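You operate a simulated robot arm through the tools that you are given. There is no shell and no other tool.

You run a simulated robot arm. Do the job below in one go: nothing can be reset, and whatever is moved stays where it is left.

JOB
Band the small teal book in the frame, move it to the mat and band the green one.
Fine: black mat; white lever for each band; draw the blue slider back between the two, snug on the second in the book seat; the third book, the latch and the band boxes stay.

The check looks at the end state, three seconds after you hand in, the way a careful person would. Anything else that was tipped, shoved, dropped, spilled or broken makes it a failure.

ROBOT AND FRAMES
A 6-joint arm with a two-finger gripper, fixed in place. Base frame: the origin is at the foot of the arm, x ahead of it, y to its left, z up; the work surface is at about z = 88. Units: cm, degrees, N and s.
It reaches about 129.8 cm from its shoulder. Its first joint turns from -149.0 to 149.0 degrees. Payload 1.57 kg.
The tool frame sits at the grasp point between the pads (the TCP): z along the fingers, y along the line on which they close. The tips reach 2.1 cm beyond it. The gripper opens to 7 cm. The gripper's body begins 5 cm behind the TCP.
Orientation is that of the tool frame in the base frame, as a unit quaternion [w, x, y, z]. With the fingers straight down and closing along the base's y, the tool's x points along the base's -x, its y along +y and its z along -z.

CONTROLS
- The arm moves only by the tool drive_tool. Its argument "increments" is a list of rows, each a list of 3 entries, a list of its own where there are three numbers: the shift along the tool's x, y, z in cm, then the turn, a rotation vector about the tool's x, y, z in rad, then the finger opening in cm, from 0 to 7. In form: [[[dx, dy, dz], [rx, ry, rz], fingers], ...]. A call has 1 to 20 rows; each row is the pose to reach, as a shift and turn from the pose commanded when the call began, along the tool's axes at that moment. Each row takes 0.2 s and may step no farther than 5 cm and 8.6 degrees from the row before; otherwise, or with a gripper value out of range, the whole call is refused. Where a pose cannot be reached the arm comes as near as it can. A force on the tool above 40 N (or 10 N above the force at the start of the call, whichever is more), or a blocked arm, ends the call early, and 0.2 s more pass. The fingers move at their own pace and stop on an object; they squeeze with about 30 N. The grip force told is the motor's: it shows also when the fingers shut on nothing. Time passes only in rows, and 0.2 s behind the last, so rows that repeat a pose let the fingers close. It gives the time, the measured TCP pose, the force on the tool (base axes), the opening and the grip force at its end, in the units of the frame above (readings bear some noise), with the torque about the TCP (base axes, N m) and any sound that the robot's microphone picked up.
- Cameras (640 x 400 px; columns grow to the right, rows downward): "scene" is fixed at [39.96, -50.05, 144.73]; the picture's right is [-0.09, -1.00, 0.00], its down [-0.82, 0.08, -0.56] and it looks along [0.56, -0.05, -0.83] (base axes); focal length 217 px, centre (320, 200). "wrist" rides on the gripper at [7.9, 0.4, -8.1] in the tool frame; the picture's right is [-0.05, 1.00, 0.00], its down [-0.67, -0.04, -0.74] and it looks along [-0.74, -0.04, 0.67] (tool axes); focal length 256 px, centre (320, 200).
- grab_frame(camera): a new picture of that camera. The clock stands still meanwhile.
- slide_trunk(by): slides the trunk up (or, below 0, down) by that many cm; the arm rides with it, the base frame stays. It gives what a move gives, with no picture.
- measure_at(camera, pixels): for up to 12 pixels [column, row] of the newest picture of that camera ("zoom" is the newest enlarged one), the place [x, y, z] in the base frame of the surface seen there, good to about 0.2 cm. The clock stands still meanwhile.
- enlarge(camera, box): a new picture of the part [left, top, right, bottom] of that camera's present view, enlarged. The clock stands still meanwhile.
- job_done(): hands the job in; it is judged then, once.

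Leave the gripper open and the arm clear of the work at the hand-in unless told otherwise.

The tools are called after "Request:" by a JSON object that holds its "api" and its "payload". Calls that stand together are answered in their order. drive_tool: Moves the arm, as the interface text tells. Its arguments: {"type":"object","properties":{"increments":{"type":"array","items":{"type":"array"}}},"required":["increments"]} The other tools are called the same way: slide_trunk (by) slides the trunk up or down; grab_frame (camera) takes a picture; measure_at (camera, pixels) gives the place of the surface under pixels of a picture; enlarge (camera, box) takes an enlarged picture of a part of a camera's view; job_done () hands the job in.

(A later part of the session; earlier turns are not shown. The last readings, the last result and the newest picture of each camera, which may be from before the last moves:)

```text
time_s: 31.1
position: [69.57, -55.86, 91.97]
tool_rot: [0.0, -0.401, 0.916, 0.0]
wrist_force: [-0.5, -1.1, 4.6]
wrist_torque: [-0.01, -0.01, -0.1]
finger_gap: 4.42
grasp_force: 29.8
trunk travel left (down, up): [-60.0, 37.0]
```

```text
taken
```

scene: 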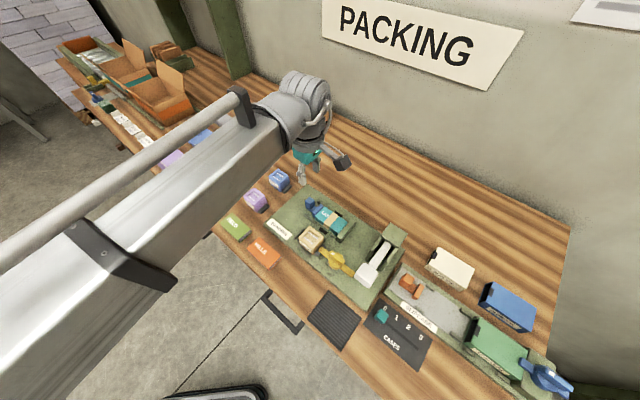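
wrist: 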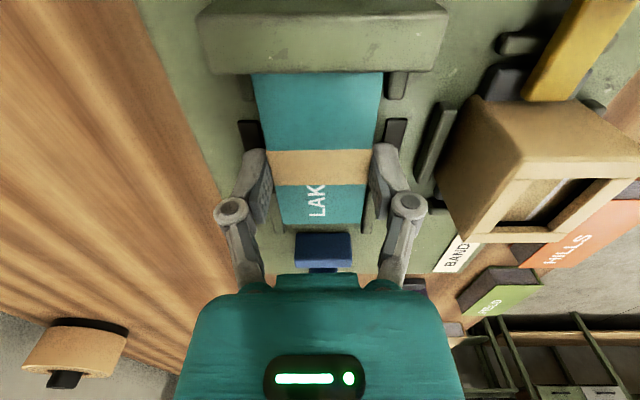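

LAKES is gripped at 4.42 cm over the band area. I'll lift 3 cm and check that it comes along.

Request:
{"api": "slide_trunk", "payload": {"by": 3}}

Request:
{"api": "grab_frame", "payload": {"camera": "wrist"}}

```text
time_s: 31.9
position: [69.56, -55.9, 94.9]
tool_rot: [0.0, -0.401, 0.916, -0.001]
wrist_force: [0.1, -0.2, -0.8]
wrist_torque: [-0.01, -0.01, 0.0]
finger_gap: 4.45
grasp_force: 30.5
trunk travel left (down, up): [-63.0, 34.0]
```

```text
taken
```

wrist: 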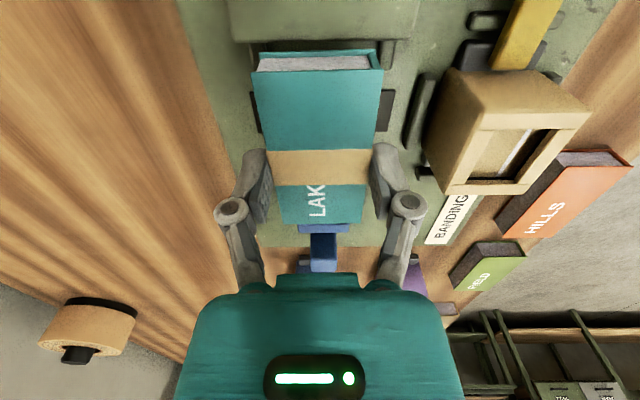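

LAKES came up cleanly and level with its band on. I'll lift 10 cm more so the book clears the lever and boxes.

Request:
{"api": "slide_trunk", "payload": {"by": 10}}

```text
time_s: 33.2
position: [69.64, -55.83, 104.88]
tool_rot: [0.0, -0.402, 0.916, 0.0]
wrist_force: [-0.3, -0.1, -0.8]
wrist_torque: [-0.01, 0.02, 0.02]
finger_gap: 4.44
grasp_force: 30.2
trunk travel left (down, up): [-73.0, 24.0]
```

I'll carry it over to above the mat centre (45.1,-53.7), which is 15.0 along tool x and 19.4 along tool y. The yaw stays the same so the book lines up with the mat's long side.

Request:
{"api": "drive_tool", "payload": {"increments": [[[1.5, 1.94, 0], [0, 0, 0], 3.5], [[3.0, 3.88, 0], [0, 0, 0], 3.5], [[4.5, 5.82, 0], [0, 0, 0], 3.5], [[6.0, 7.76, 0], [0, 0, 0], 3.5], [[7.5, 9.7, 0], [0, 0, 0], 3.5], [[9.0, 11.64, 0], [0, 0, 0], 3.5], [[10.5, 13.58, 0], [0, 0, 0], 3.5], [[12.0, 15.52, 0], [0, 0, 0], 3.5], [[13.5, 17.46, 0], [0, 0, 0], 3.5], [[15.0, 19.4, 0], [0, 0, 0], 3.5], [[15.0, 19.4, 0], [0, 0, 0], 3.5]]}}

Request:
{"api": "grab_frame", "payload": {"camera": "wrist"}}

Request:
{"api": "grab_frame", "payload": {"camera": "scene"}}

```text
time_s: 35.6
position: [45.14, -53.77, 104.77]
tool_rot: [0.0, -0.4, 0.917, 0.0]
wrist_force: [0.0, -0.4, -0.5]
wrist_torque: [0.02, 0.03, 0.01]
finger_gap: 4.41
grasp_force: 30.2
trunk travel left (down, up): [-73.0, 24.0]
```

```text
taken
```

wrist: 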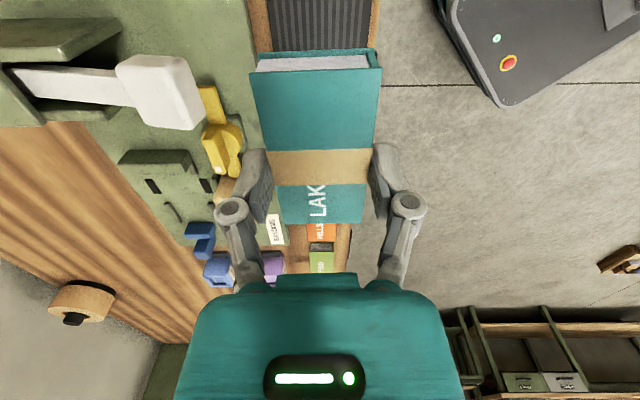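

```text
taken
```

scene: 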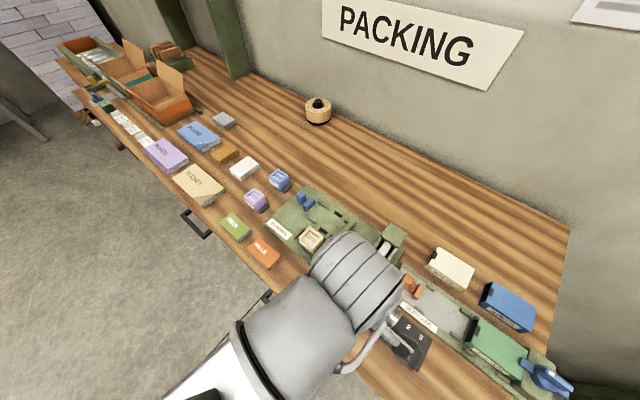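

The mat shows just beyond the book at the top, columns 268–378. I'll measure its side edges to confirm the centring before lowering.

Request:
{"api": "measure_at", "payload": {"camera": "wrist", "pixels": [[272, 30], [374, 30], [268, 5], [378, 5], [264, 30], [320, 20], [262, 80], [375, 80], [315, 62], [256, 110]]}}

```text
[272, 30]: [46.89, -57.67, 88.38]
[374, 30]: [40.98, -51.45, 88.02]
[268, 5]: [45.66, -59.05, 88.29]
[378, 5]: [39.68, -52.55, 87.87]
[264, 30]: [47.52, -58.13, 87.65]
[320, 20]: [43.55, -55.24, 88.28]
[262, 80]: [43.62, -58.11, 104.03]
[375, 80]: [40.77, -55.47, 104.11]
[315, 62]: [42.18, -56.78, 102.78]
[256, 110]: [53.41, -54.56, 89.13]
```

The mat spans t 65.2–73.5 and the book 67.5–71.5, so it is centred. I'll lower 12 cm.

Request:
{"api": "slide_trunk", "payload": {"by": -12}}

Request:
{"api": "grab_frame", "payload": {"camera": "wrist"}}

```text
time_s: 37.1
position: [45.11, -53.87, 92.92]
tool_rot: [0.0, -0.402, 0.916, 0.0]
wrist_force: [0.4, -0.3, 0.1]
wrist_torque: [-0.07, 0.02, 0.01]
finger_gap: 4.44
grasp_force: 29.8
trunk travel left (down, up): [-61.0, 36.0]
```

```text
taken
```

wrist: 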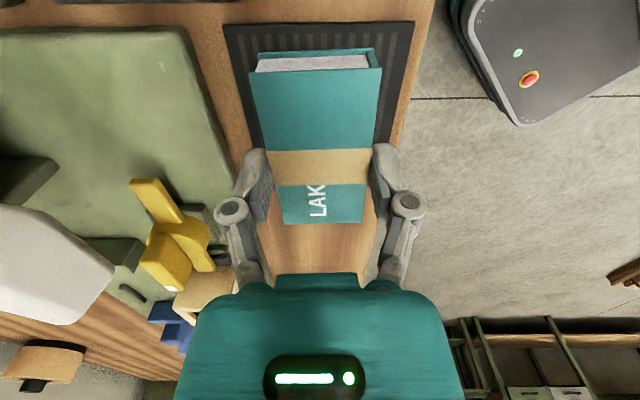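

The book hovers over the mat. I'll measure the mat's far edge (row 24) and near left corner (around (265,150)) to check the lengthwise centring.

Request:
{"api": "measure_at", "payload": {"camera": "wrist", "pixels": [[230, 28], [412, 26], [320, 26], [320, 18], [246, 100], [252, 130], [256, 145], [395, 130], [300, 230], [275, 230], [318, 58], [320, 250]]}}

Request:
{"api": "enlarge", "payload": {"camera": "wrist", "box": [210, 100, 430, 260]}}

```text
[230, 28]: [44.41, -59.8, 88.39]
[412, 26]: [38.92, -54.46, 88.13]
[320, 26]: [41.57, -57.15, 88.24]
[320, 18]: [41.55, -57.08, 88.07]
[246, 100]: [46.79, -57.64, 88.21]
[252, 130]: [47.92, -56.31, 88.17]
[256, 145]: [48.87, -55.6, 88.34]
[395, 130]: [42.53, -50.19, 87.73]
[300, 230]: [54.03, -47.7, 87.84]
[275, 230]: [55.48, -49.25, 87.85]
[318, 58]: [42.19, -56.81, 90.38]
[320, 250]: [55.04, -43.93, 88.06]
```

```text
2.50 times, centred on (320, 180) of wrist
```

zoom: 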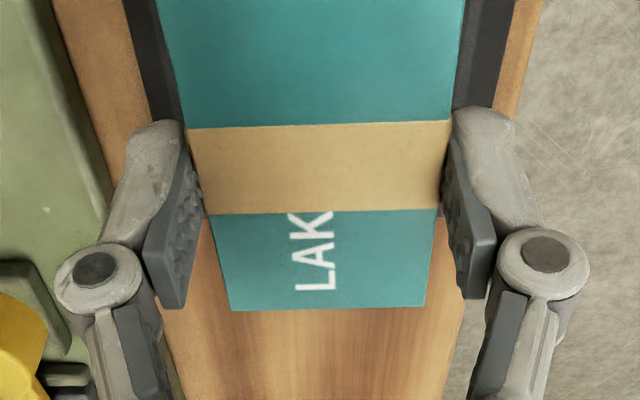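

The mat runs s=4.2–13.85 and the book about 5.1–13.1, so it is centred with about 0.8 cm margin at each end. I'll lower 1.6 cm.

Request:
{"api": "slide_trunk", "payload": {"by": -1.6}}

```text
time_s: 37.7
position: [45.12, -53.74, 91.24]
tool_rot: [0.001, -0.401, 0.916, 0.0]
wrist_force: [0.2, 0.6, -0.9]
wrist_torque: [0.0, 0.01, 0.03]
finger_gap: 4.41
grasp_force: 29.3
trunk travel left (down, up): [-59.4, 37.6]
```

At z=91.24 there's still no contact. I'll lower 0.25 cm and watch the force.

Request:
{"api": "slide_trunk", "payload": {"by": -0.25}}

```text
time_s: 38.2
position: [45.13, -53.67, 91.07]
tool_rot: [0.0, -0.401, 0.916, -0.001]
wrist_force: [0.9, -1.1, 4.2]
wrist_torque: [-0.04, -0.01, -0.04]
finger_gap: 4.42
grasp_force: 30.1
trunk travel left (down, up): [-59.2, 37.8]
```

The force is now 4.2 N, so the book rests on the mat. I'll open the fingers in place to 6 cm.

Request:
{"api": "drive_tool", "payload": {"increments": [[[0, 0, 0], [0, 0, 0], 5], [[0, 0, 0], [0, 0, 0], 6], [[0, 0, 0], [0, 0, 0], 6]]}}

Request:
{"api": "grab_frame", "payload": {"camera": "wrist"}}

```text
time_s: 39.0
position: [45.21, -53.82, 91.14]
tool_rot: [0.0, -0.401, 0.916, 0.001]
wrist_force: [0.0, 0.1, 0.3]
wrist_torque: [0.0, 0.01, -0.03]
finger_gap: 5.98
grasp_force: 0.1
trunk travel left (down, up): [-59.2, 37.8]
```

```text
taken
```

wrist: 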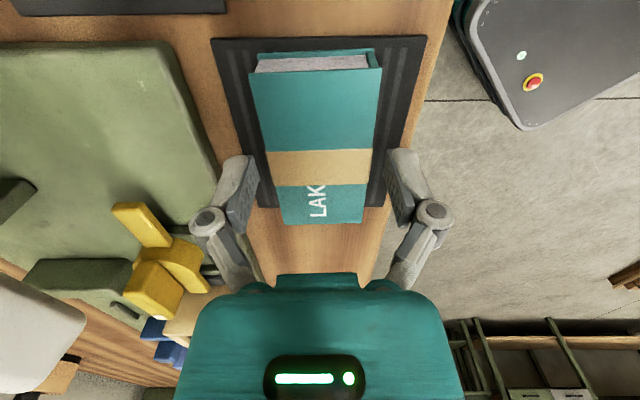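

LAKES sits on the mat; the apparent overhang at row 223 is the book's height in perspective, and I'll confirm that from above. I'll raise 14 cm.

Request:
{"api": "slide_trunk", "payload": {"by": 14.3}}

Request:
{"api": "grab_frame", "payload": {"camera": "wrist"}}

Request:
{"api": "enlarge", "payload": {"camera": "wrist", "box": [220, 0, 420, 125]}}

```text
time_s: 40.7
position: [45.21, -53.75, 105.34]
tool_rot: [-0.001, -0.401, 0.916, 0.0]
wrist_force: [-0.7, 0.0, 0.5]
wrist_torque: [-0.01, 0.01, -0.01]
finger_gap: 6.01
grasp_force: 0.1
trunk travel left (down, up): [-73.5, 23.5]
```

```text
taken
```

wrist: 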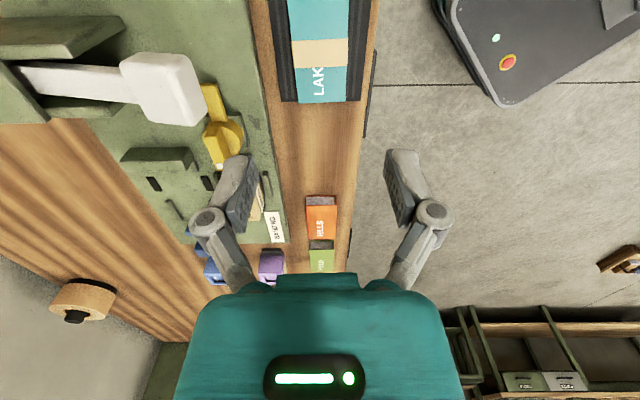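

```text
3.20 times, centred on (320, 62) of wrist
```

zoom: 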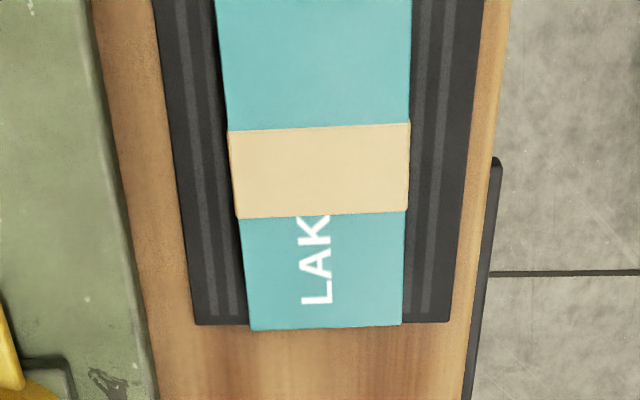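

I'll measure the book's near edge against the mat's near edge to make sure it lies fully on the mat.

Request:
{"api": "measure_at", "payload": {"camera": "zoom", "pixels": [[220, 315], [430, 312], [265, 322], [390, 320], [325, 322], [220, 330], [300, 340], [245, 260], [403, 240], [190, 300], [450, 300], [325, 170]]}}

```text
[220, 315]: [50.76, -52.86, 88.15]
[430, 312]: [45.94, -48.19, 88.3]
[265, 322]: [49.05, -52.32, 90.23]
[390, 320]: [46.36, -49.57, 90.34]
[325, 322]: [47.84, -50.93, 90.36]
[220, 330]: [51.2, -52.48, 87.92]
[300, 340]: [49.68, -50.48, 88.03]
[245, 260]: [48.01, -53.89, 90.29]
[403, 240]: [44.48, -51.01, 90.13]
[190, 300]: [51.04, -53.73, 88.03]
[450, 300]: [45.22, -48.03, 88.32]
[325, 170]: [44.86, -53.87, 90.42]
```

LAKES' end is at s≈5.0 and the mat edge at s≈4.2, so the book is fully on the mat. Next I'll travel at this height to above FIELD, near (70.3,-29.5), fingers open to 6.

Request:
{"api": "drive_tool", "payload": {"increments": [[[-3.9, -0.2, 0], [0, 0, 0], 6], [[-7.8, -0.5, 0], [0, 0, 0], 6], [[-11.6, -0.7, 0], [0, 0, 0], 6], [[-15.5, -0.9, 0], [0, 0, 0], 6], [[-19.4, -1.2, 0], [0, 0, 0], 6], [[-23.3, -1.4, 0], [0, 0, 0], 6], [[-27.1, -1.6, 0], [0, 0, 0], 6], [[-31.0, -1.9, 0], [0, 0, 0], 6], [[-34.9, -2.1, 0], [0, 0, 0], 6], [[-34.9, -2.1, 0], [0, 0, 0], 6]]}}

Request:
{"api": "grab_frame", "payload": {"camera": "wrist"}}

Request:
{"api": "enlarge", "payload": {"camera": "wrist", "box": [220, 0, 420, 125]}}

Request:
{"api": "grab_frame", "payload": {"camera": "scene"}}

```text
time_s: 42.9
position: [70.54, -29.61, 105.47]
tool_rot: [0.0, -0.4, 0.916, 0.0]
wrist_force: [-0.6, -0.1, 0.4]
wrist_torque: [-0.03, -0.02, 0.0]
finger_gap: 6.0
grasp_force: 0.1
trunk travel left (down, up): [-73.5, 23.5]
```

```text
taken
```

wrist: 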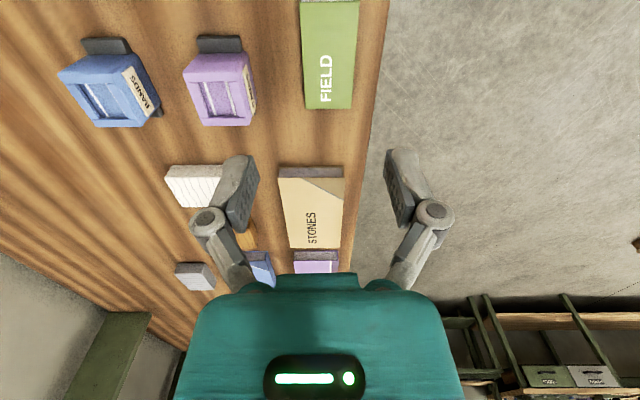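

```text
3.20 times, centred on (320, 62) of wrist
```

zoom: 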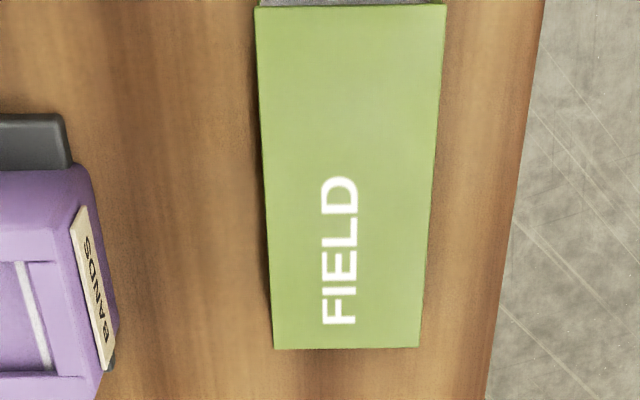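

```text
taken
```

scene: 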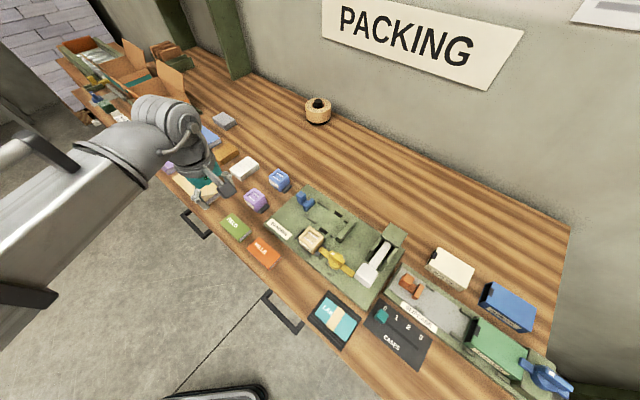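

FIELD is aligned with the hand; its edges converge near column 323, the same as the frame's. I'll measure its corners and the purple box.

Request:
{"api": "measure_at", "payload": {"camera": "zoom", "pixels": [[260, 12], [440, 12], [277, 342], [416, 342], [268, 180], [430, 180], [348, 180], [250, 200], [450, 200], [68, 165], [108, 320], [350, 3]]}}

Request:
{"api": "measure_at", "payload": {"camera": "wrist", "pixels": [[310, 168], [285, 168], [342, 180], [240, 45], [252, 110], [300, 2], [378, 60], [360, 120], [345, 240], [280, 190]]}}

```text
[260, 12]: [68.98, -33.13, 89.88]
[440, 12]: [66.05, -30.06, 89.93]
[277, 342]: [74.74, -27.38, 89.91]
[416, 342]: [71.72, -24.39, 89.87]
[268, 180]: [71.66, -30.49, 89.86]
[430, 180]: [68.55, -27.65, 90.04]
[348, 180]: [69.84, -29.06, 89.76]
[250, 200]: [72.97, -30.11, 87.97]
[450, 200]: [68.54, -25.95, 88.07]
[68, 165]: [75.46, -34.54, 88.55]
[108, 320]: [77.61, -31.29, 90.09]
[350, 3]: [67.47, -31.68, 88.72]
```

```text
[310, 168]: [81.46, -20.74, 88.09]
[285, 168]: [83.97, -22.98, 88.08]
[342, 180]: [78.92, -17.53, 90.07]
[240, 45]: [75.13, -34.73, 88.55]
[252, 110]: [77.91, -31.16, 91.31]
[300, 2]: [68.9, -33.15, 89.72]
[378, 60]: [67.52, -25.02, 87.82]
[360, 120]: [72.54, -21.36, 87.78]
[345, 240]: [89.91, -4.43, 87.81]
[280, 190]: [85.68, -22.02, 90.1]
```

FIELD's centre is about (70.36,-28.76), and its long side runs at exactly 45°. Re-reading the frame points also gives 45°, so my tool is turned 2.3° too far, which explains the sideways load on the slider. I'll correct the yaw by +0.04 rad and centre over FIELD.

Request:
{"api": "drive_tool", "payload": {"increments": [[[-0.25, 0.35, 0], [0, 0, 0.02], 6], [[-0.5, 0.71, 0], [0, 0, 0.04], 6], [[-0.5, 0.71, 0], [0, 0, 0.04], 6], [[-0.5, 0.71, 0], [0, 0, 0.04], 6]]}}

```text
time_s: 43.9
position: [70.16, -28.8, 105.43]
tool_rot: [0.0, -0.382, 0.924, 0.0]
wrist_force: [0.0, 1.0, 0.3]
wrist_torque: [0.0, -0.02, -0.01]
finger_gap: 6.01
grasp_force: 0.1
trunk travel left (down, up): [-73.5, 23.5]
```

The yaw is now 45°. I'll lower 11 cm and check the alignment over FIELD.

Request:
{"api": "slide_trunk", "payload": {"by": -11}}

Request:
{"api": "grab_frame", "payload": {"camera": "wrist"}}

```text
time_s: 45.3
position: [70.17, -28.72, 94.36]
tool_rot: [0.0, -0.383, 0.924, 0.0]
wrist_force: [-0.4, -0.3, -0.4]
wrist_torque: [0.01, -0.03, 0.02]
finger_gap: 5.99
grasp_force: 0.0
trunk travel left (down, up): [-62.5, 34.5]
```

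```text
taken
```

wrist: 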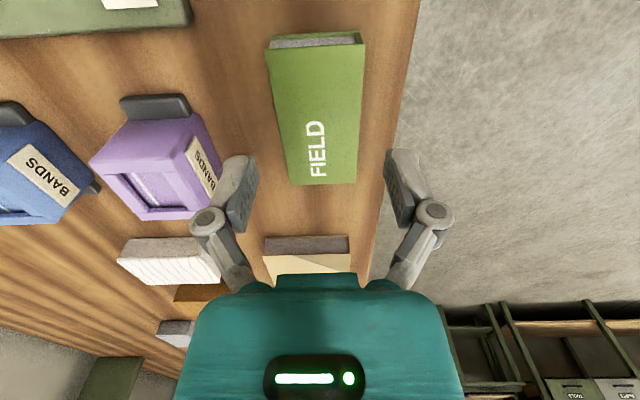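

FIELD is centred between the fingers, and the purple box (b≈77) is over 2 cm outside the left knuckle. I'll lower 3.8 cm so the tips come to about 88.5.

Request:
{"api": "slide_trunk", "payload": {"by": -3.8}}

Request:
{"api": "grab_frame", "payload": {"camera": "wrist"}}

```text
time_s: 46.2
position: [70.22, -28.67, 90.58]
tool_rot: [0.0, -0.382, 0.924, 0.0]
wrist_force: [-0.5, -0.1, 0.4]
wrist_torque: [-0.02, 0.01, -0.01]
finger_gap: 6.0
grasp_force: 0.0
trunk travel left (down, up): [-58.7, 38.3]
```

```text
taken
```

wrist: 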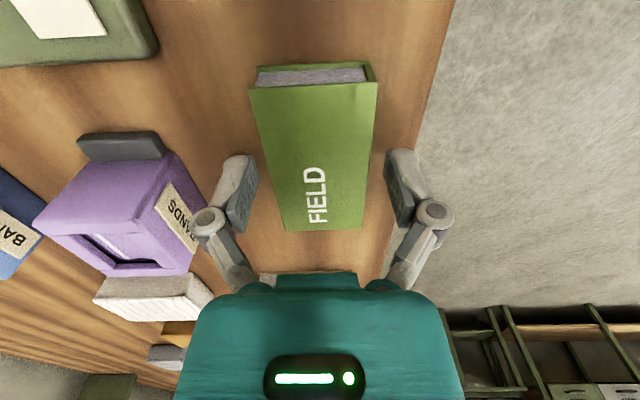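

FIELD is between the pads at z=90.58 and nothing is in contact. I'll close in place.

Request:
{"api": "drive_tool", "payload": {"increments": [[[0, 0, 0], [0, 0, 0], 5], [[0, 0, 0], [0, 0, 0], 4.2], [[0, 0, 0], [0, 0, 0], 3.5], [[0, 0, 0], [0, 0, 0], 3.5], [[0, 0, 0], [0, 0, 0], 3.5]]}}

Request:
{"api": "grab_frame", "payload": {"camera": "wrist"}}

```text
time_s: 47.4
position: [70.26, -28.63, 90.56]
tool_rot: [0.0, -0.383, 0.924, 0.0]
wrist_force: [1.5, -0.5, 4.2]
wrist_torque: [-0.04, 0.02, -0.01]
finger_gap: 4.38
grasp_force: 30.2
trunk travel left (down, up): [-58.7, 38.3]
```

```text
taken
```

wrist: 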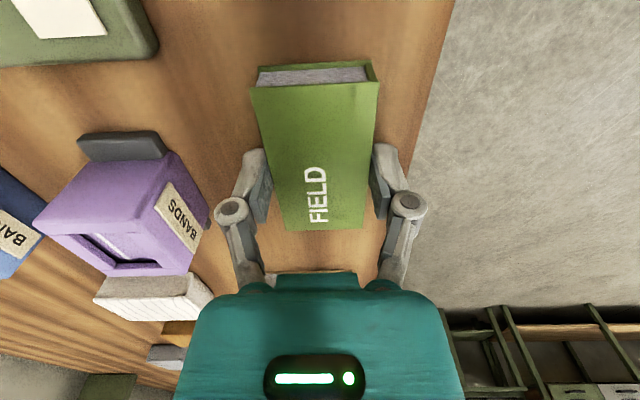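

FIELD is gripped at 4.38 cm. I'll lift 15 cm to clear everything.

Request:
{"api": "slide_trunk", "payload": {"by": 15}}

Request:
{"api": "grab_frame", "payload": {"camera": "wrist"}}

```text
time_s: 49.1
position: [70.27, -28.84, 105.48]
tool_rot: [0.0, -0.382, 0.924, 0.001]
wrist_force: [-0.2, -0.7, -0.7]
wrist_torque: [-0.01, -0.01, -0.02]
finger_gap: 4.42
grasp_force: 30.7
trunk travel left (down, up): [-73.7, 23.3]
```

```text
taken
```

wrist: 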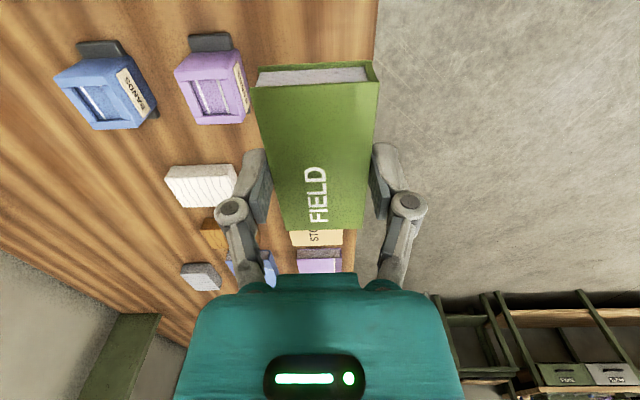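

FIELD is lifted level. Before carrying it, I'll use the scene camera to check the empty seat and the slider position.

Request:
{"api": "enlarge", "payload": {"camera": "scene", "box": [270, 170, 390, 250]}}

```text
5.00 times, centred on (330, 210) of scene
```

zoom: 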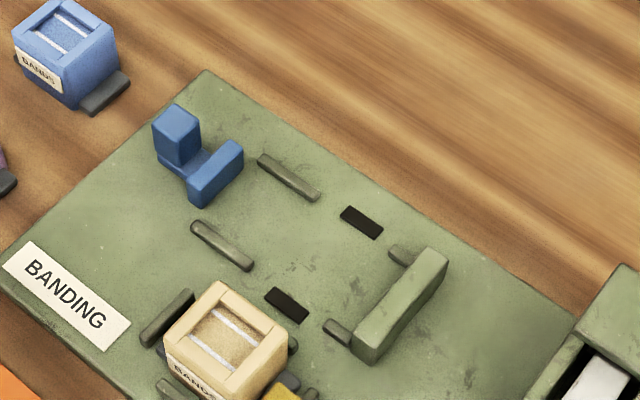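

Request:
{"api": "measure_at", "payload": {"camera": "zoom", "pixels": [[361, 222], [287, 303], [395, 305], [352, 335], [428, 258], [222, 168], [240, 148], [202, 185], [177, 115], [232, 245], [288, 175], [320, 260]]}}

Request:
{"api": "measure_at", "payload": {"camera": "zoom", "pixels": [[345, 342], [357, 350], [433, 250], [440, 255], [222, 185], [215, 195], [240, 165], [258, 160], [318, 195], [195, 225], [250, 268], [400, 250]]}}

```text
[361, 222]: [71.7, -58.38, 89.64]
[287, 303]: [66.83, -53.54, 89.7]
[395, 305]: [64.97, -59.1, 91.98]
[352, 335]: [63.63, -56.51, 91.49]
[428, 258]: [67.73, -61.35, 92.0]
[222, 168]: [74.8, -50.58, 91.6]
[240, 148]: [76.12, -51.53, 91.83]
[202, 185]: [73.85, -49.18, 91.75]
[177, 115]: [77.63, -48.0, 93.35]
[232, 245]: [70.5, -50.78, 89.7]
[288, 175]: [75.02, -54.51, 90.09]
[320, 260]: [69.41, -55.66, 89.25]
```

```text
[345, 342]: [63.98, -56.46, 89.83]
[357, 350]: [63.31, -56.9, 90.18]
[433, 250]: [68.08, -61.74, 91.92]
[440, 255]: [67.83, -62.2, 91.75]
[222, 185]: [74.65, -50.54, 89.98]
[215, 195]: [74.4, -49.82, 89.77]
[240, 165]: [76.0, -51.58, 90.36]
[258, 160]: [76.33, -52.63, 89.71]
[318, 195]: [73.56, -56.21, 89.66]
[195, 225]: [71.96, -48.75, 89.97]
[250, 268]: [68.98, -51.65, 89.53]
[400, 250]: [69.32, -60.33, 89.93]
```

The slider plate front is at a≈-17.2, the stop face at about -5.6 and the seat centre at b≈88.6. So FIELD should go to TCP a=-10.2, b=88.6, i.e. (69.9,-55.4), with about 0.4 cm gap to the stop. I'll carry it there at height.

Request:
{"api": "drive_tool", "payload": {"increments": [[[1.9, -1.86, 0], [0, 0, 0], 3.5], [[3.8, -3.72, 0], [0, 0, 0], 3.5], [[5.7, -5.58, 0], [0, 0, 0], 3.5], [[7.6, -7.44, 0], [0, 0, 0], 3.5], [[9.5, -9.3, 0], [0, 0, 0], 3.5], [[11.4, -11.16, 0], [0, 0, 0], 3.5], [[13.3, -13.02, 0], [0, 0, 0], 3.5], [[15.2, -14.88, 0], [0, 0, 0], 3.5], [[17.1, -16.74, 0], [0, 0, 0], 3.5], [[19.1, -18.6, 0], [0, 0, 0], 3.5], [[19.1, -18.6, 0], [0, 0, 0], 3.5]]}}

Request:
{"api": "grab_frame", "payload": {"camera": "wrist"}}

```text
time_s: 51.5
position: [69.87, -55.25, 105.63]
tool_rot: [0.0, -0.382, 0.924, 0.0]
wrist_force: [-0.3, -0.1, -1.3]
wrist_torque: [0.0, 0.01, -0.02]
finger_gap: 4.39
grasp_force: 29.8
trunk travel left (down, up): [-73.7, 23.3]
```

```text
taken
```

wrist: 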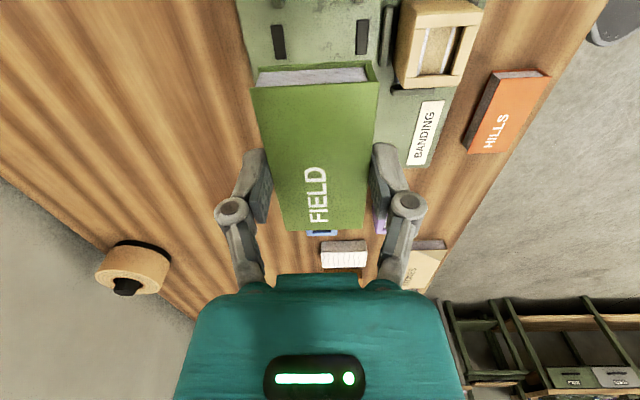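

The two slots at columns 279 and 362 are centred at about 320.5, so the book is over the seat's centre line. I'll lower 10.5 cm and recheck.

Request:
{"api": "slide_trunk", "payload": {"by": -10.5}}

Request:
{"api": "grab_frame", "payload": {"camera": "wrist"}}

Request:
{"api": "enlarge", "payload": {"camera": "wrist", "box": [215, 20, 415, 150]}}

```text
time_s: 52.9
position: [69.86, -55.32, 95.07]
tool_rot: [0.0, -0.383, 0.924, 0.0]
wrist_force: [-0.1, 0.0, -0.7]
wrist_torque: [0.02, 0.0, 0.01]
finger_gap: 4.42
grasp_force: 30.5
trunk travel left (down, up): [-63.2, 33.8]
```

```text
taken
```

wrist: 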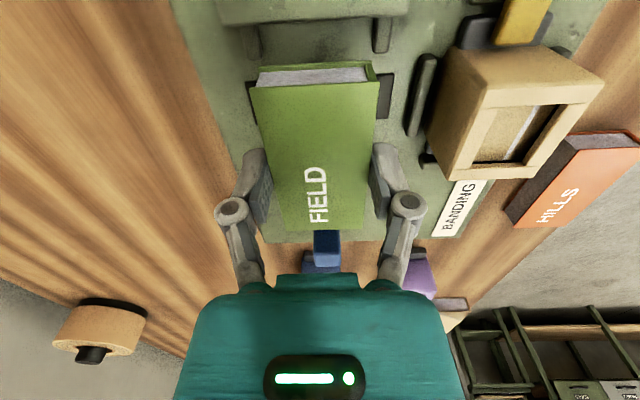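

```text
3.08 times, centred on (315, 85) of wrist
```

zoom: 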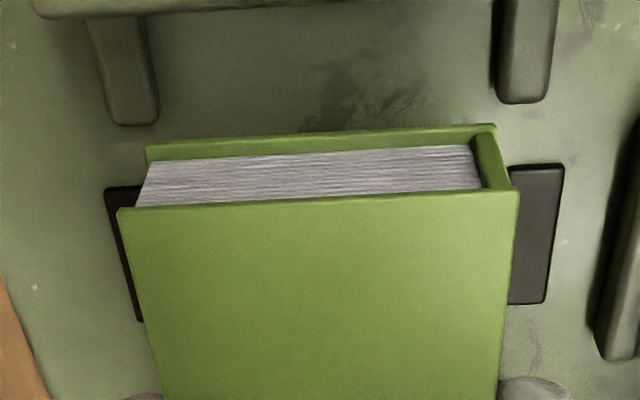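

The book front is just short of the front rails. I'll measure the front rails' inner edges and the book's lower front corners to confirm the side clearance.

Request:
{"api": "measure_at", "payload": {"camera": "zoom", "pixels": [[148, 110], [508, 95], [152, 150], [488, 128], [130, 212], [512, 198], [128, 105], [525, 85], [250, 5], [115, 220], [540, 200], [320, 145]]}}

```text
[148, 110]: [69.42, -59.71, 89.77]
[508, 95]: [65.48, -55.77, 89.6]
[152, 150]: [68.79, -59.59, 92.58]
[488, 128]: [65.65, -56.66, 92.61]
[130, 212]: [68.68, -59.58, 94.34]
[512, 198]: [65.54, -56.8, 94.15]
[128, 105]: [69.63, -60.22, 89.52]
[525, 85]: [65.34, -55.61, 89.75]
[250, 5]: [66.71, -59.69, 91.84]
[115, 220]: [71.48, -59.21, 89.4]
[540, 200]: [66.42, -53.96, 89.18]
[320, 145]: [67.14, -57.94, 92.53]
```

The rails' inner edges are at b=85.85 and 91.25, and the book's lower edges at 86.5 and 90.8, so there's about 0.5 cm on each side. The front is at a≈-6.4, short of the stop. I'll lower 3 cm, keeping the book just above the board.

Request:
{"api": "slide_trunk", "payload": {"by": -3}}

Request:
{"api": "grab_frame", "payload": {"camera": "wrist"}}

```text
time_s: 53.6
position: [69.91, -55.31, 92.05]
tool_rot: [0.0, -0.382, 0.924, 0.0]
wrist_force: [1.0, 0.8, -1.1]
wrist_torque: [-0.02, 0.0, 0.03]
finger_gap: 4.41
grasp_force: 30.0
trunk travel left (down, up): [-60.2, 36.8]
```

```text
taken
```

wrist: 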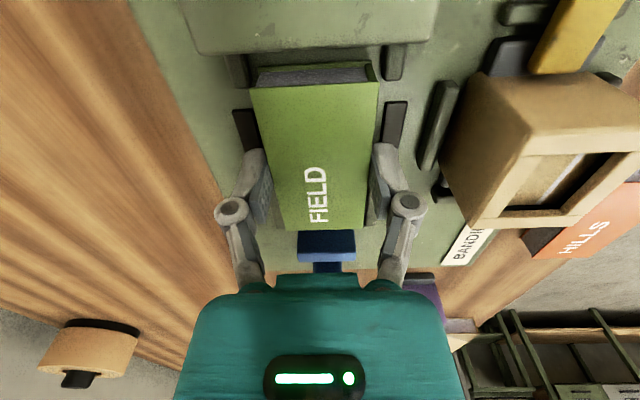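

The book is centred between the rails just above the seat. I'll lower in small steps, 0.2 cm first.

Request:
{"api": "slide_trunk", "payload": {"by": -0.2}}

```text
time_s: 54.1
position: [69.94, -55.37, 91.93]
tool_rot: [0.001, -0.383, 0.924, 0.0]
wrist_force: [1.1, 0.2, 0.1]
wrist_torque: [0.02, -0.01, 0.0]
finger_gap: 4.39
grasp_force: 30.0
trunk travel left (down, up): [-60.0, 37.0]
```

Hardly any force yet. I'll lower another 0.15 cm.

Request:
{"api": "slide_trunk", "payload": {"by": -0.15}}

```text
time_s: 54.7
position: [69.94, -55.27, 91.72]
tool_rot: [0.0, -0.383, 0.924, -0.001]
wrist_force: [2.4, -1.6, 8.6]
wrist_torque: [0.01, 0.0, 0.01]
finger_gap: 4.42
grasp_force: 30.1
trunk travel left (down, up): [-59.8, 37.2]
```

At 8.6 N the book is seated on the board. I'll open the fingers in place to 5.6 cm.

Request:
{"api": "drive_tool", "payload": {"increments": [[[0, 0, 0], [0, 0, 0], 5], [[0, 0, 0], [0, 0, 0], 5.6], [[0, 0, 0], [0, 0, 0], 5.6]]}}

Request:
{"api": "slide_trunk", "payload": {"by": 13.5}}

Request:
{"api": "grab_frame", "payload": {"camera": "wrist"}}

Request:
{"api": "enlarge", "payload": {"camera": "scene", "box": [250, 170, 410, 300]}}

```text
time_s: 55.5
position: [69.85, -55.28, 91.65]
tool_rot: [0.0, -0.382, 0.924, 0.001]
wrist_force: [0.2, -0.2, 0.3]
wrist_torque: [0.01, 0.02, 0.01]
finger_gap: 5.61
grasp_force: 0.1
trunk travel left (down, up): [-59.8, 37.2]
```

```text
time_s: 57.1
position: [70.01, -55.22, 105.16]
tool_rot: [-0.001, -0.383, 0.924, -0.001]
wrist_force: [-0.3, 0.3, 0.0]
wrist_torque: [-0.02, 0.02, 0.0]
finger_gap: 5.59
grasp_force: 0.1
trunk travel left (down, up): [-73.3, 23.7]
```

```text
taken
```

wrist: 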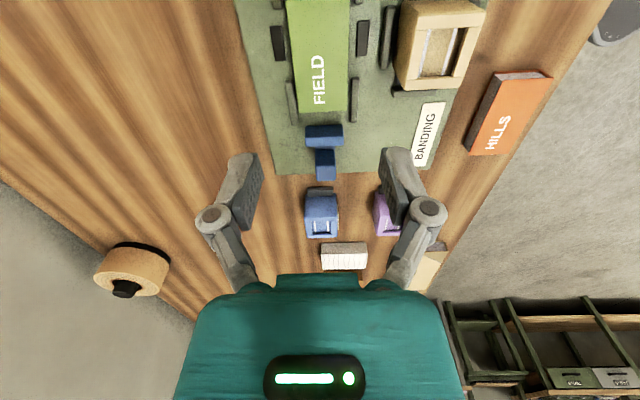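

```text
3.08 times, centred on (330, 235) of scene
```

zoom: 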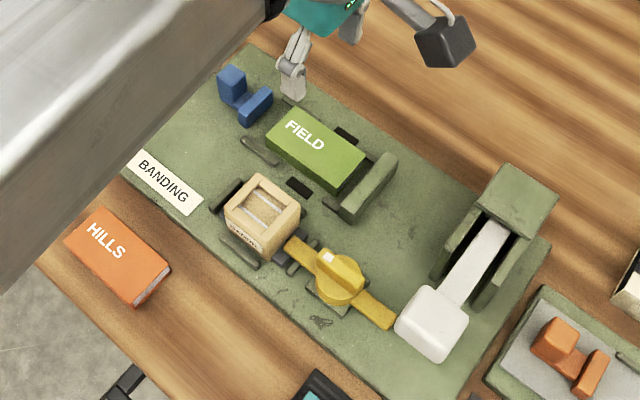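

FIELD is seated with the slider still behind it. Next I'll move back 10.4 cm along the frame, above the slider post at about (77.3,-47.9), with the fingers at 4 cm.

Request:
{"api": "drive_tool", "payload": {"increments": [[[-2.6, 0, 0], [0, 0, 0], 5], [[-5.2, 0, 0], [0, 0, 0], 4], [[-7.8, 0, 0], [0, 0, 0], 4], [[-10.4, 0, 0], [0, 0, 0], 4], [[-10.4, 0, 0], [0, 0, 0], 4]]}}

Request:
{"api": "grab_frame", "payload": {"camera": "wrist"}}

Request:
{"api": "enlarge", "payload": {"camera": "wrist", "box": [220, 0, 420, 125]}}

```text
time_s: 58.3
position: [77.43, -47.81, 105.09]
tool_rot: [0.0, -0.383, 0.924, 0.001]
wrist_force: [-0.2, -0.1, -0.5]
wrist_torque: [0.0, 0.0, 0.03]
finger_gap: 4.01
grasp_force: 0.0
trunk travel left (down, up): [-73.3, 23.7]
```

```text
taken
```

wrist: 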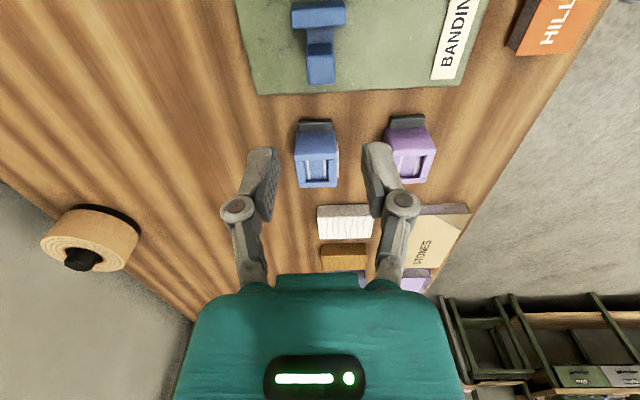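

```text
3.20 times, centred on (320, 62) of wrist
```

zoom: 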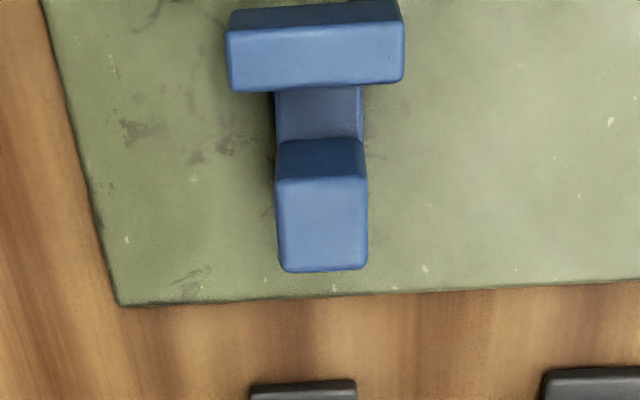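

The post is centred under the fingers at column 320. I'll lower 12 cm to straddle it, as I did before.

Request:
{"api": "slide_trunk", "payload": {"by": -12.1}}

Request:
{"api": "grab_frame", "payload": {"camera": "wrist"}}

```text
time_s: 59.8
position: [77.32, -47.96, 93.07]
tool_rot: [0.0, -0.383, 0.924, 0.0]
wrist_force: [0.6, 0.3, -0.1]
wrist_torque: [0.03, 0.01, 0.01]
finger_gap: 4.0
grasp_force: 0.0
trunk travel left (down, up): [-61.2, 35.8]
```

```text
taken
```

wrist: 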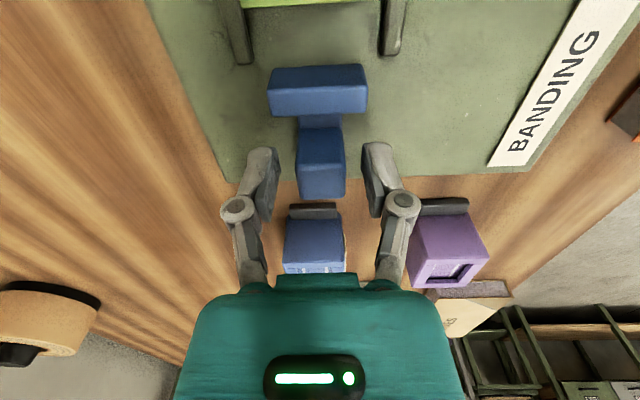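

The fingers straddle the post. I'll close on it in place.

Request:
{"api": "drive_tool", "payload": {"increments": [[[0, 0, 0], [0, 0, 0], 2.5], [[0, 0, 0], [0, 0, 0], 1.5], [[0, 0, 0], [0, 0, 0], 1], [[0, 0, 0], [0, 0, 0], 1]]}}

```text
time_s: 60.8
position: [77.24, -47.88, 93.04]
tool_rot: [0.0, -0.383, 0.924, 0.0]
wrist_force: [-3.8, 3.9, -3.5]
wrist_torque: [0.18, 0.08, -0.02]
finger_gap: 2.19
grasp_force: 32.4
trunk travel left (down, up): [-61.2, 35.8]
```

The grip is good: 2.19 cm with almost no twist now. I'll push the slider forward 2.3 cm toward FIELD.

Request:
{"api": "drive_tool", "payload": {"increments": [[[0.3, 0, 0], [0, 0, 0], 1], [[0.6, 0, 0], [0, 0, 0], 1], [[0.9, 0, 0], [0, 0, 0], 1], [[1.2, 0, 0], [0, 0, 0], 1], [[1.5, 0, 0], [0, 0, 0], 1], [[1.8, 0, 0], [0, 0, 0], 1], [[2.1, 0, 0], [0, 0, 0], 1], [[2.3, 0, 0], [0, 0, 0], 1]]}}

Request:
{"api": "grab_frame", "payload": {"camera": "wrist"}}

```text
time_s: 62.6
position: [75.85, -49.33, 93.05]
tool_rot: [0.0, -0.383, 0.924, 0.001]
wrist_force: [-9.5, 13.0, -11.6]
wrist_torque: [0.48, -0.16, -0.07]
finger_gap: 2.18
grasp_force: 32.2
trunk travel left (down, up): [-61.2, 35.8]
```

```text
taken
```

wrist: 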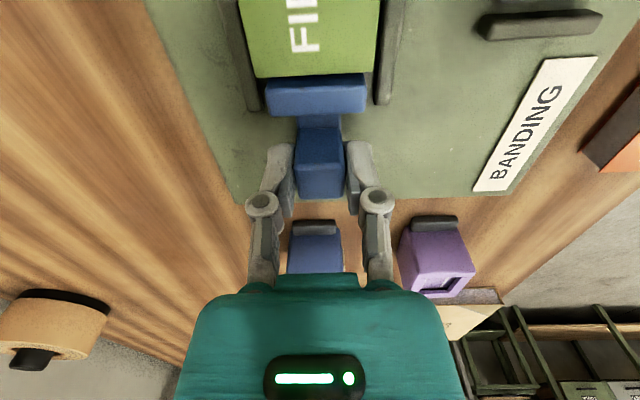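

The slider moved about 2.0 cm, with a sideways load of about 16 N building up. I'll look closely at the gap to FIELD before going on.

Request:
{"api": "enlarge", "payload": {"camera": "wrist", "box": [220, 20, 420, 145]}}

Request:
{"api": "measure_at", "payload": {"camera": "zoom", "pixels": [[310, 172], [310, 195], [165, 180], [455, 180], [300, 120], [180, 200], [450, 190], [320, 260]]}}

```text
3.20 times, centred on (320, 82) of wrist
```

zoom: 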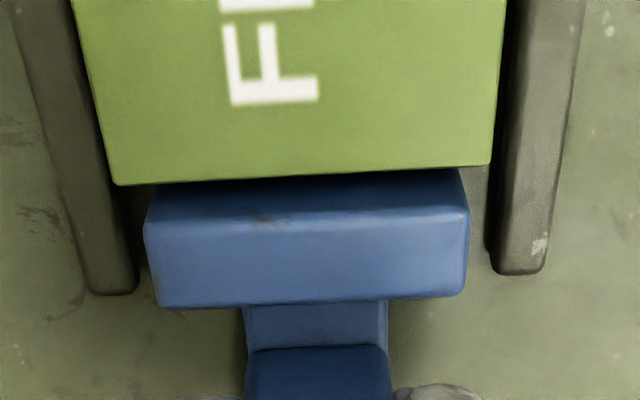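

```text
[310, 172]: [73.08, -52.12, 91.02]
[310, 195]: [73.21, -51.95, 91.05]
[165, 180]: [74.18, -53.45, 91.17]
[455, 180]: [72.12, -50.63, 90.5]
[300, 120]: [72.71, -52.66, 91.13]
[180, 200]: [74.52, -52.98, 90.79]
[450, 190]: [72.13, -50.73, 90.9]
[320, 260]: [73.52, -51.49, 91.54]
```

The plate is just about touching FIELD's back edge. I'll release and re-grip the post in place to shed the sideways load.

Request:
{"api": "drive_tool", "payload": {"increments": [[[0, 0, 0], [0, 0, 0], 2.8], [[0, 0, 0], [0, 0, 0], 3.2], [[0, 0, 0], [0, 0, 0], 3.2]]}}

```text
time_s: 63.4
position: [75.84, -49.46, 93.08]
tool_rot: [0.0, -0.382, 0.924, 0.001]
wrist_force: [-0.5, -0.3, -0.4]
wrist_torque: [0.02, 0.02, -0.02]
finger_gap: 3.2
grasp_force: 0.1
trunk travel left (down, up): [-61.2, 35.8]
```

The load is gone. I'll check how the post sits between the open fingers.

Request:
{"api": "enlarge", "payload": {"camera": "wrist", "box": [220, 80, 420, 220]}}

```text
2.86 times, centred on (320, 150) of wrist
```

zoom: 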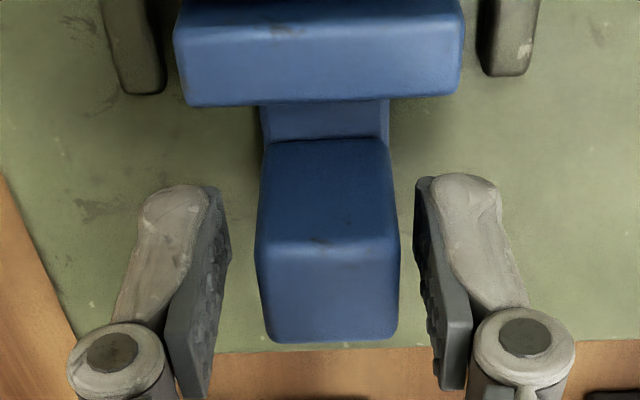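

The post is nearly centred. I'll re-close and then push forward in small steps, reading the force.

Request:
{"api": "drive_tool", "payload": {"increments": [[[0, 0, 0], [0, 0, 0], 2], [[0, 0, 0], [0, 0, 0], 1], [[0, 0, 0], [0, 0, 0], 1]]}}

Request:
{"api": "drive_tool", "payload": {"increments": [[[0.1, 0, 0], [0, 0, 0], 1], [[0.2, 0, 0], [0, 0, 0], 1], [[0.3, 0, 0], [0, 0, 0], 1], [[0.4, 0, 0], [0, 0, 0], 1], [[0.5, 0, 0], [0, 0, 0], 1]]}}

```text
time_s: 64.2
position: [75.83, -49.45, 93.07]
tool_rot: [-0.001, -0.383, 0.924, 0.0]
wrist_force: [-8.1, 7.8, -6.4]
wrist_torque: [0.21, 0.14, 0.02]
finger_gap: 2.18
grasp_force: 32.2
trunk travel left (down, up): [-61.2, 35.8]
```

```text
time_s: 65.4
position: [75.36, -49.79, 93.09]
tool_rot: [0.0, -0.382, 0.924, -0.001]
wrist_force: [-9.7, 13.6, -10.8]
wrist_torque: [0.45, 0.09, 0.0]
finger_gap: 2.18
grasp_force: 32.0
trunk travel left (down, up): [-61.2, 35.8]
```

The resistance along the track is only about 3 N, so the book is sliding with the slider. About 0.6 cm remains to the stop. I'll push 0.4 more with a tiny sideways correction.

Request:
{"api": "drive_tool", "payload": {"increments": [[[0.1, 0.03, 0], [0, 0, 0], 1], [[0.2, 0.05, 0], [0, 0, 0], 1], [[0.3, 0.05, 0], [0, 0, 0], 1], [[0.4, 0.05, 0], [0, 0, 0], 1]]}}

Request:
{"api": "grab_frame", "payload": {"camera": "wrist"}}

```text
time_s: 66.4
position: [74.96, -50.1, 93.16]
tool_rot: [0.0, -0.382, 0.924, -0.001]
wrist_force: [-0.7, 4.1, -0.1]
wrist_torque: [0.14, -0.18, -0.01]
finger_gap: 2.17
grasp_force: 31.9
trunk travel left (down, up): [-61.2, 35.8]
```

```text
taken
```

wrist: 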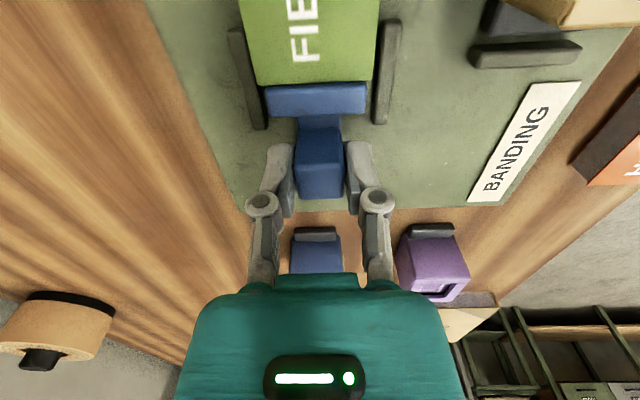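

The sideways load is gone and only about 2.4 N of sliding drag remains. I'm near the stop, so I'll advance 0.2 cm in fine steps and watch for a force rise.

Request:
{"api": "drive_tool", "payload": {"increments": [[[0.05, 0, 0], [0, 0, 0], 1], [[0.1, 0, 0], [0, 0, 0], 1], [[0.15, 0, 0], [0, 0, 0], 1], [[0.2, 0, 0], [0, 0, 0], 1]]}}

```text
time_s: 67.4
position: [74.96, -50.25, 93.11]
tool_rot: [0.001, -0.383, 0.924, 0.0]
wrist_force: [1.0, 2.1, 3.2]
wrist_torque: [0.0, 0.07, 0.01]
finger_gap: 2.18
grasp_force: 31.9
trunk travel left (down, up): [-61.2, 35.8]
```

The drag is still low, so it isn't at the stop yet. I'll advance another 0.2 cm.

Request:
{"api": "drive_tool", "payload": {"increments": [[[0.05, 0, 0], [0, 0, 0], 1], [[0.1, 0, 0], [0, 0, 0], 1], [[0.15, 0, 0], [0, 0, 0], 1], [[0.2, 0, 0], [0, 0, 0], 1]]}}

Request:
{"api": "enlarge", "payload": {"camera": "scene", "box": [270, 170, 390, 250]}}

```text
time_s: 68.4
position: [74.66, -50.53, 93.02]
tool_rot: [0.001, -0.382, 0.924, -0.001]
wrist_force: [5.5, -1.0, 6.6]
wrist_torque: [-0.04, 0.15, 0.03]
finger_gap: 2.18
grasp_force: 32.0
trunk travel left (down, up): [-61.2, 35.8]
```

```text
5.00 times, centred on (330, 210) of scene
```

zoom: 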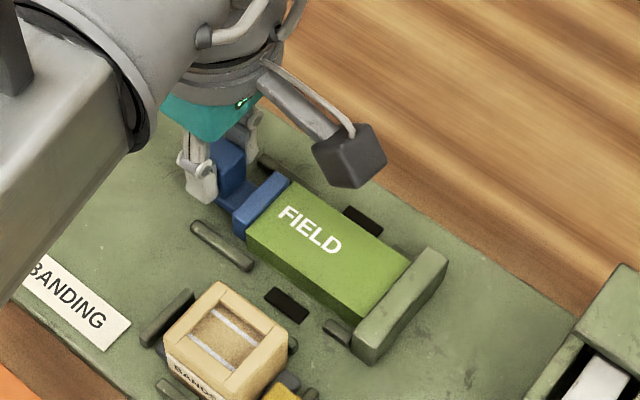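

The book looks close to the stop, but there's no clear force rise yet (about 3 N along the track). I'll continue in fine steps.

Request:
{"api": "drive_tool", "payload": {"increments": [[[0.05, 0, 0], [0, 0, 0], 1], [[0.1, 0, 0], [0, 0, 0], 1], [[0.15, 0, 0], [0, 0, 0], 1], [[0.2, 0, 0], [0, 0, 0], 1]]}}

```text
time_s: 69.4
position: [74.75, -50.5, 93.12]
tool_rot: [0.0, -0.383, 0.924, 0.001]
wrist_force: [13.1, 4.1, 9.6]
wrist_torque: [-0.41, 0.1, -0.1]
finger_gap: 2.18
grasp_force: 32.0
trunk travel left (down, up): [-61.2, 35.8]
```

The force along the track jumped to about 12 N with no further motion, so the slider, FIELD and stop are snug. I'll open the fingers in place.

Request:
{"api": "drive_tool", "payload": {"increments": [[[0, 0, 0], [0, 0, 0], 2.8], [[0, 0, 0], [0, 0, 0], 3.6], [[0, 0, 0], [0, 0, 0], 4]]}}

Request:
{"api": "enlarge", "payload": {"camera": "wrist", "box": [220, 0, 420, 220]}}

```text
time_s: 70.2
position: [74.58, -50.62, 93.1]
tool_rot: [0.0, -0.383, 0.924, 0.0]
wrist_force: [0.1, 0.4, 0.0]
wrist_torque: [0.05, 0.0, 0.0]
finger_gap: 3.98
grasp_force: 0.0
trunk travel left (down, up): [-61.2, 35.8]
```

```text
1.82 times, centred on (320, 110) of wrist
```

zoom: 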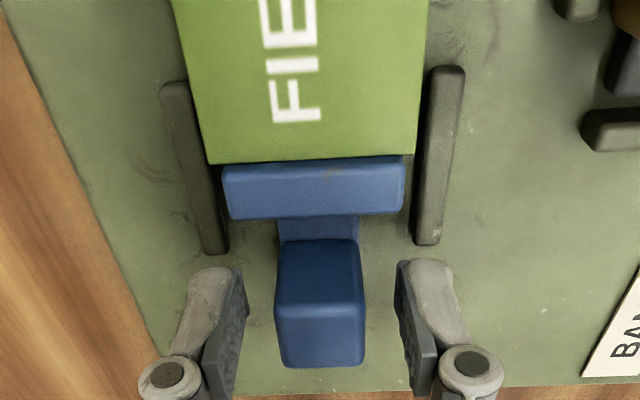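

The plate touches FIELD's back edge all along. I'll raise 12.4 cm to clear the slider.

Request:
{"api": "slide_trunk", "payload": {"by": 12.4}}

```text
time_s: 71.7
position: [74.62, -50.68, 105.44]
tool_rot: [0.001, -0.383, 0.924, 0.0]
wrist_force: [-0.6, 0.8, -0.3]
wrist_torque: [0.0, -0.01, 0.0]
finger_gap: 4.0
grasp_force: 0.0
trunk travel left (down, up): [-73.6, 23.4]
```

Next is the white lever again. I'll move over the knob at (51.6,-61.1) at this height, closing the fingers, then look at the seat and lever.

Request:
{"api": "drive_tool", "payload": {"increments": [[[3.4, 1.27, 0], [0, 0, 0], 4], [[6.8, 2.53, 0], [0, 0, 0], 4], [[10.1, 3.8, 0], [0, 0, 0], 4], [[13.5, 5.07, 0], [0, 0, 0], 3], [[16.9, 6.34, 0], [0, 0, 0], 2], [[20.2, 7.6, 0], [0, 0, 0], 1], [[23.6, 8.87, 0], [0, 0, 0], 0], [[23.6, 8.87, 0], [0, 0, 0], 0], [[23.6, 8.87, 0], [0, 0, 0], 0]]}}

Request:
{"api": "grab_frame", "payload": {"camera": "wrist"}}

Request:
{"api": "enlarge", "payload": {"camera": "wrist", "box": [180, 130, 310, 250]}}

Request:
{"api": "enlarge", "payload": {"camera": "scene", "box": [270, 170, 390, 250]}}

```text
time_s: 73.7
position: [51.7, -60.96, 105.43]
tool_rot: [0.0, -0.383, 0.924, 0.0]
wrist_force: [0.7, -0.6, 0.7]
wrist_torque: [0.04, 0.01, 0.03]
finger_gap: 0.01
grasp_force: 28.6
trunk travel left (down, up): [-73.6, 23.4]
```

```text
taken
```

wrist: 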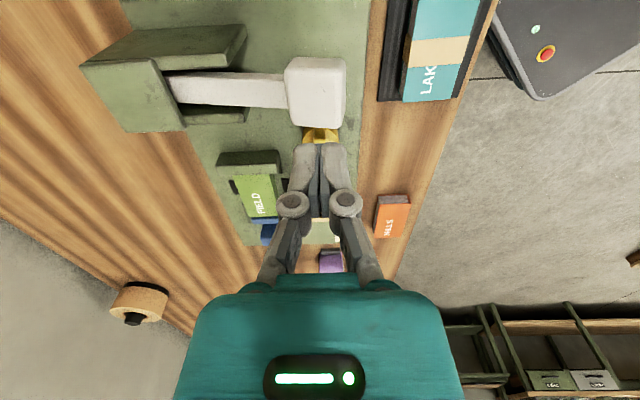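

```text
3.33 times, centred on (245, 190) of wrist
```

zoom: 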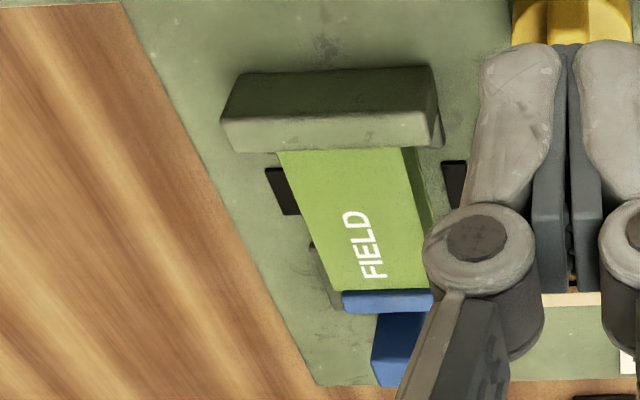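

```text
5.00 times, centred on (330, 210) of scene
```

zoom: 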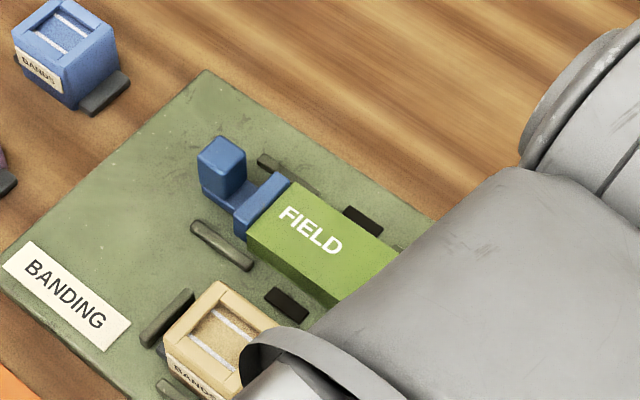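

FIELD sits against the stop with the slider tight behind it, and the knob is centred under the closed fingers. I'll lower 5.5 cm so the tips are just above the knob.

Request:
{"api": "slide_trunk", "payload": {"by": -5.5}}

```text
time_s: 74.7
position: [51.65, -60.97, 99.93]
tool_rot: [0.0, -0.383, 0.924, 0.0]
wrist_force: [0.3, 0.0, 0.6]
wrist_torque: [-0.02, 0.01, 0.01]
finger_gap: 0.0
grasp_force: 28.6
trunk travel left (down, up): [-68.1, 28.9]
```

The tips are at the knob's top. I'll press 2 cm down at the same slow pace.

Request:
{"api": "slide_trunk", "payload": {"by": -2}}

```text
time_s: 75.4
position: [51.7, -60.96, 98.04]
tool_rot: [0.0, -0.383, 0.924, 0.0]
wrist_force: [-0.4, 0.9, 1.4]
wrist_torque: [0.05, 0.03, 0.02]
finger_gap: 0.01
grasp_force: 28.8
trunk travel left (down, up): [-66.1, 30.9]
```

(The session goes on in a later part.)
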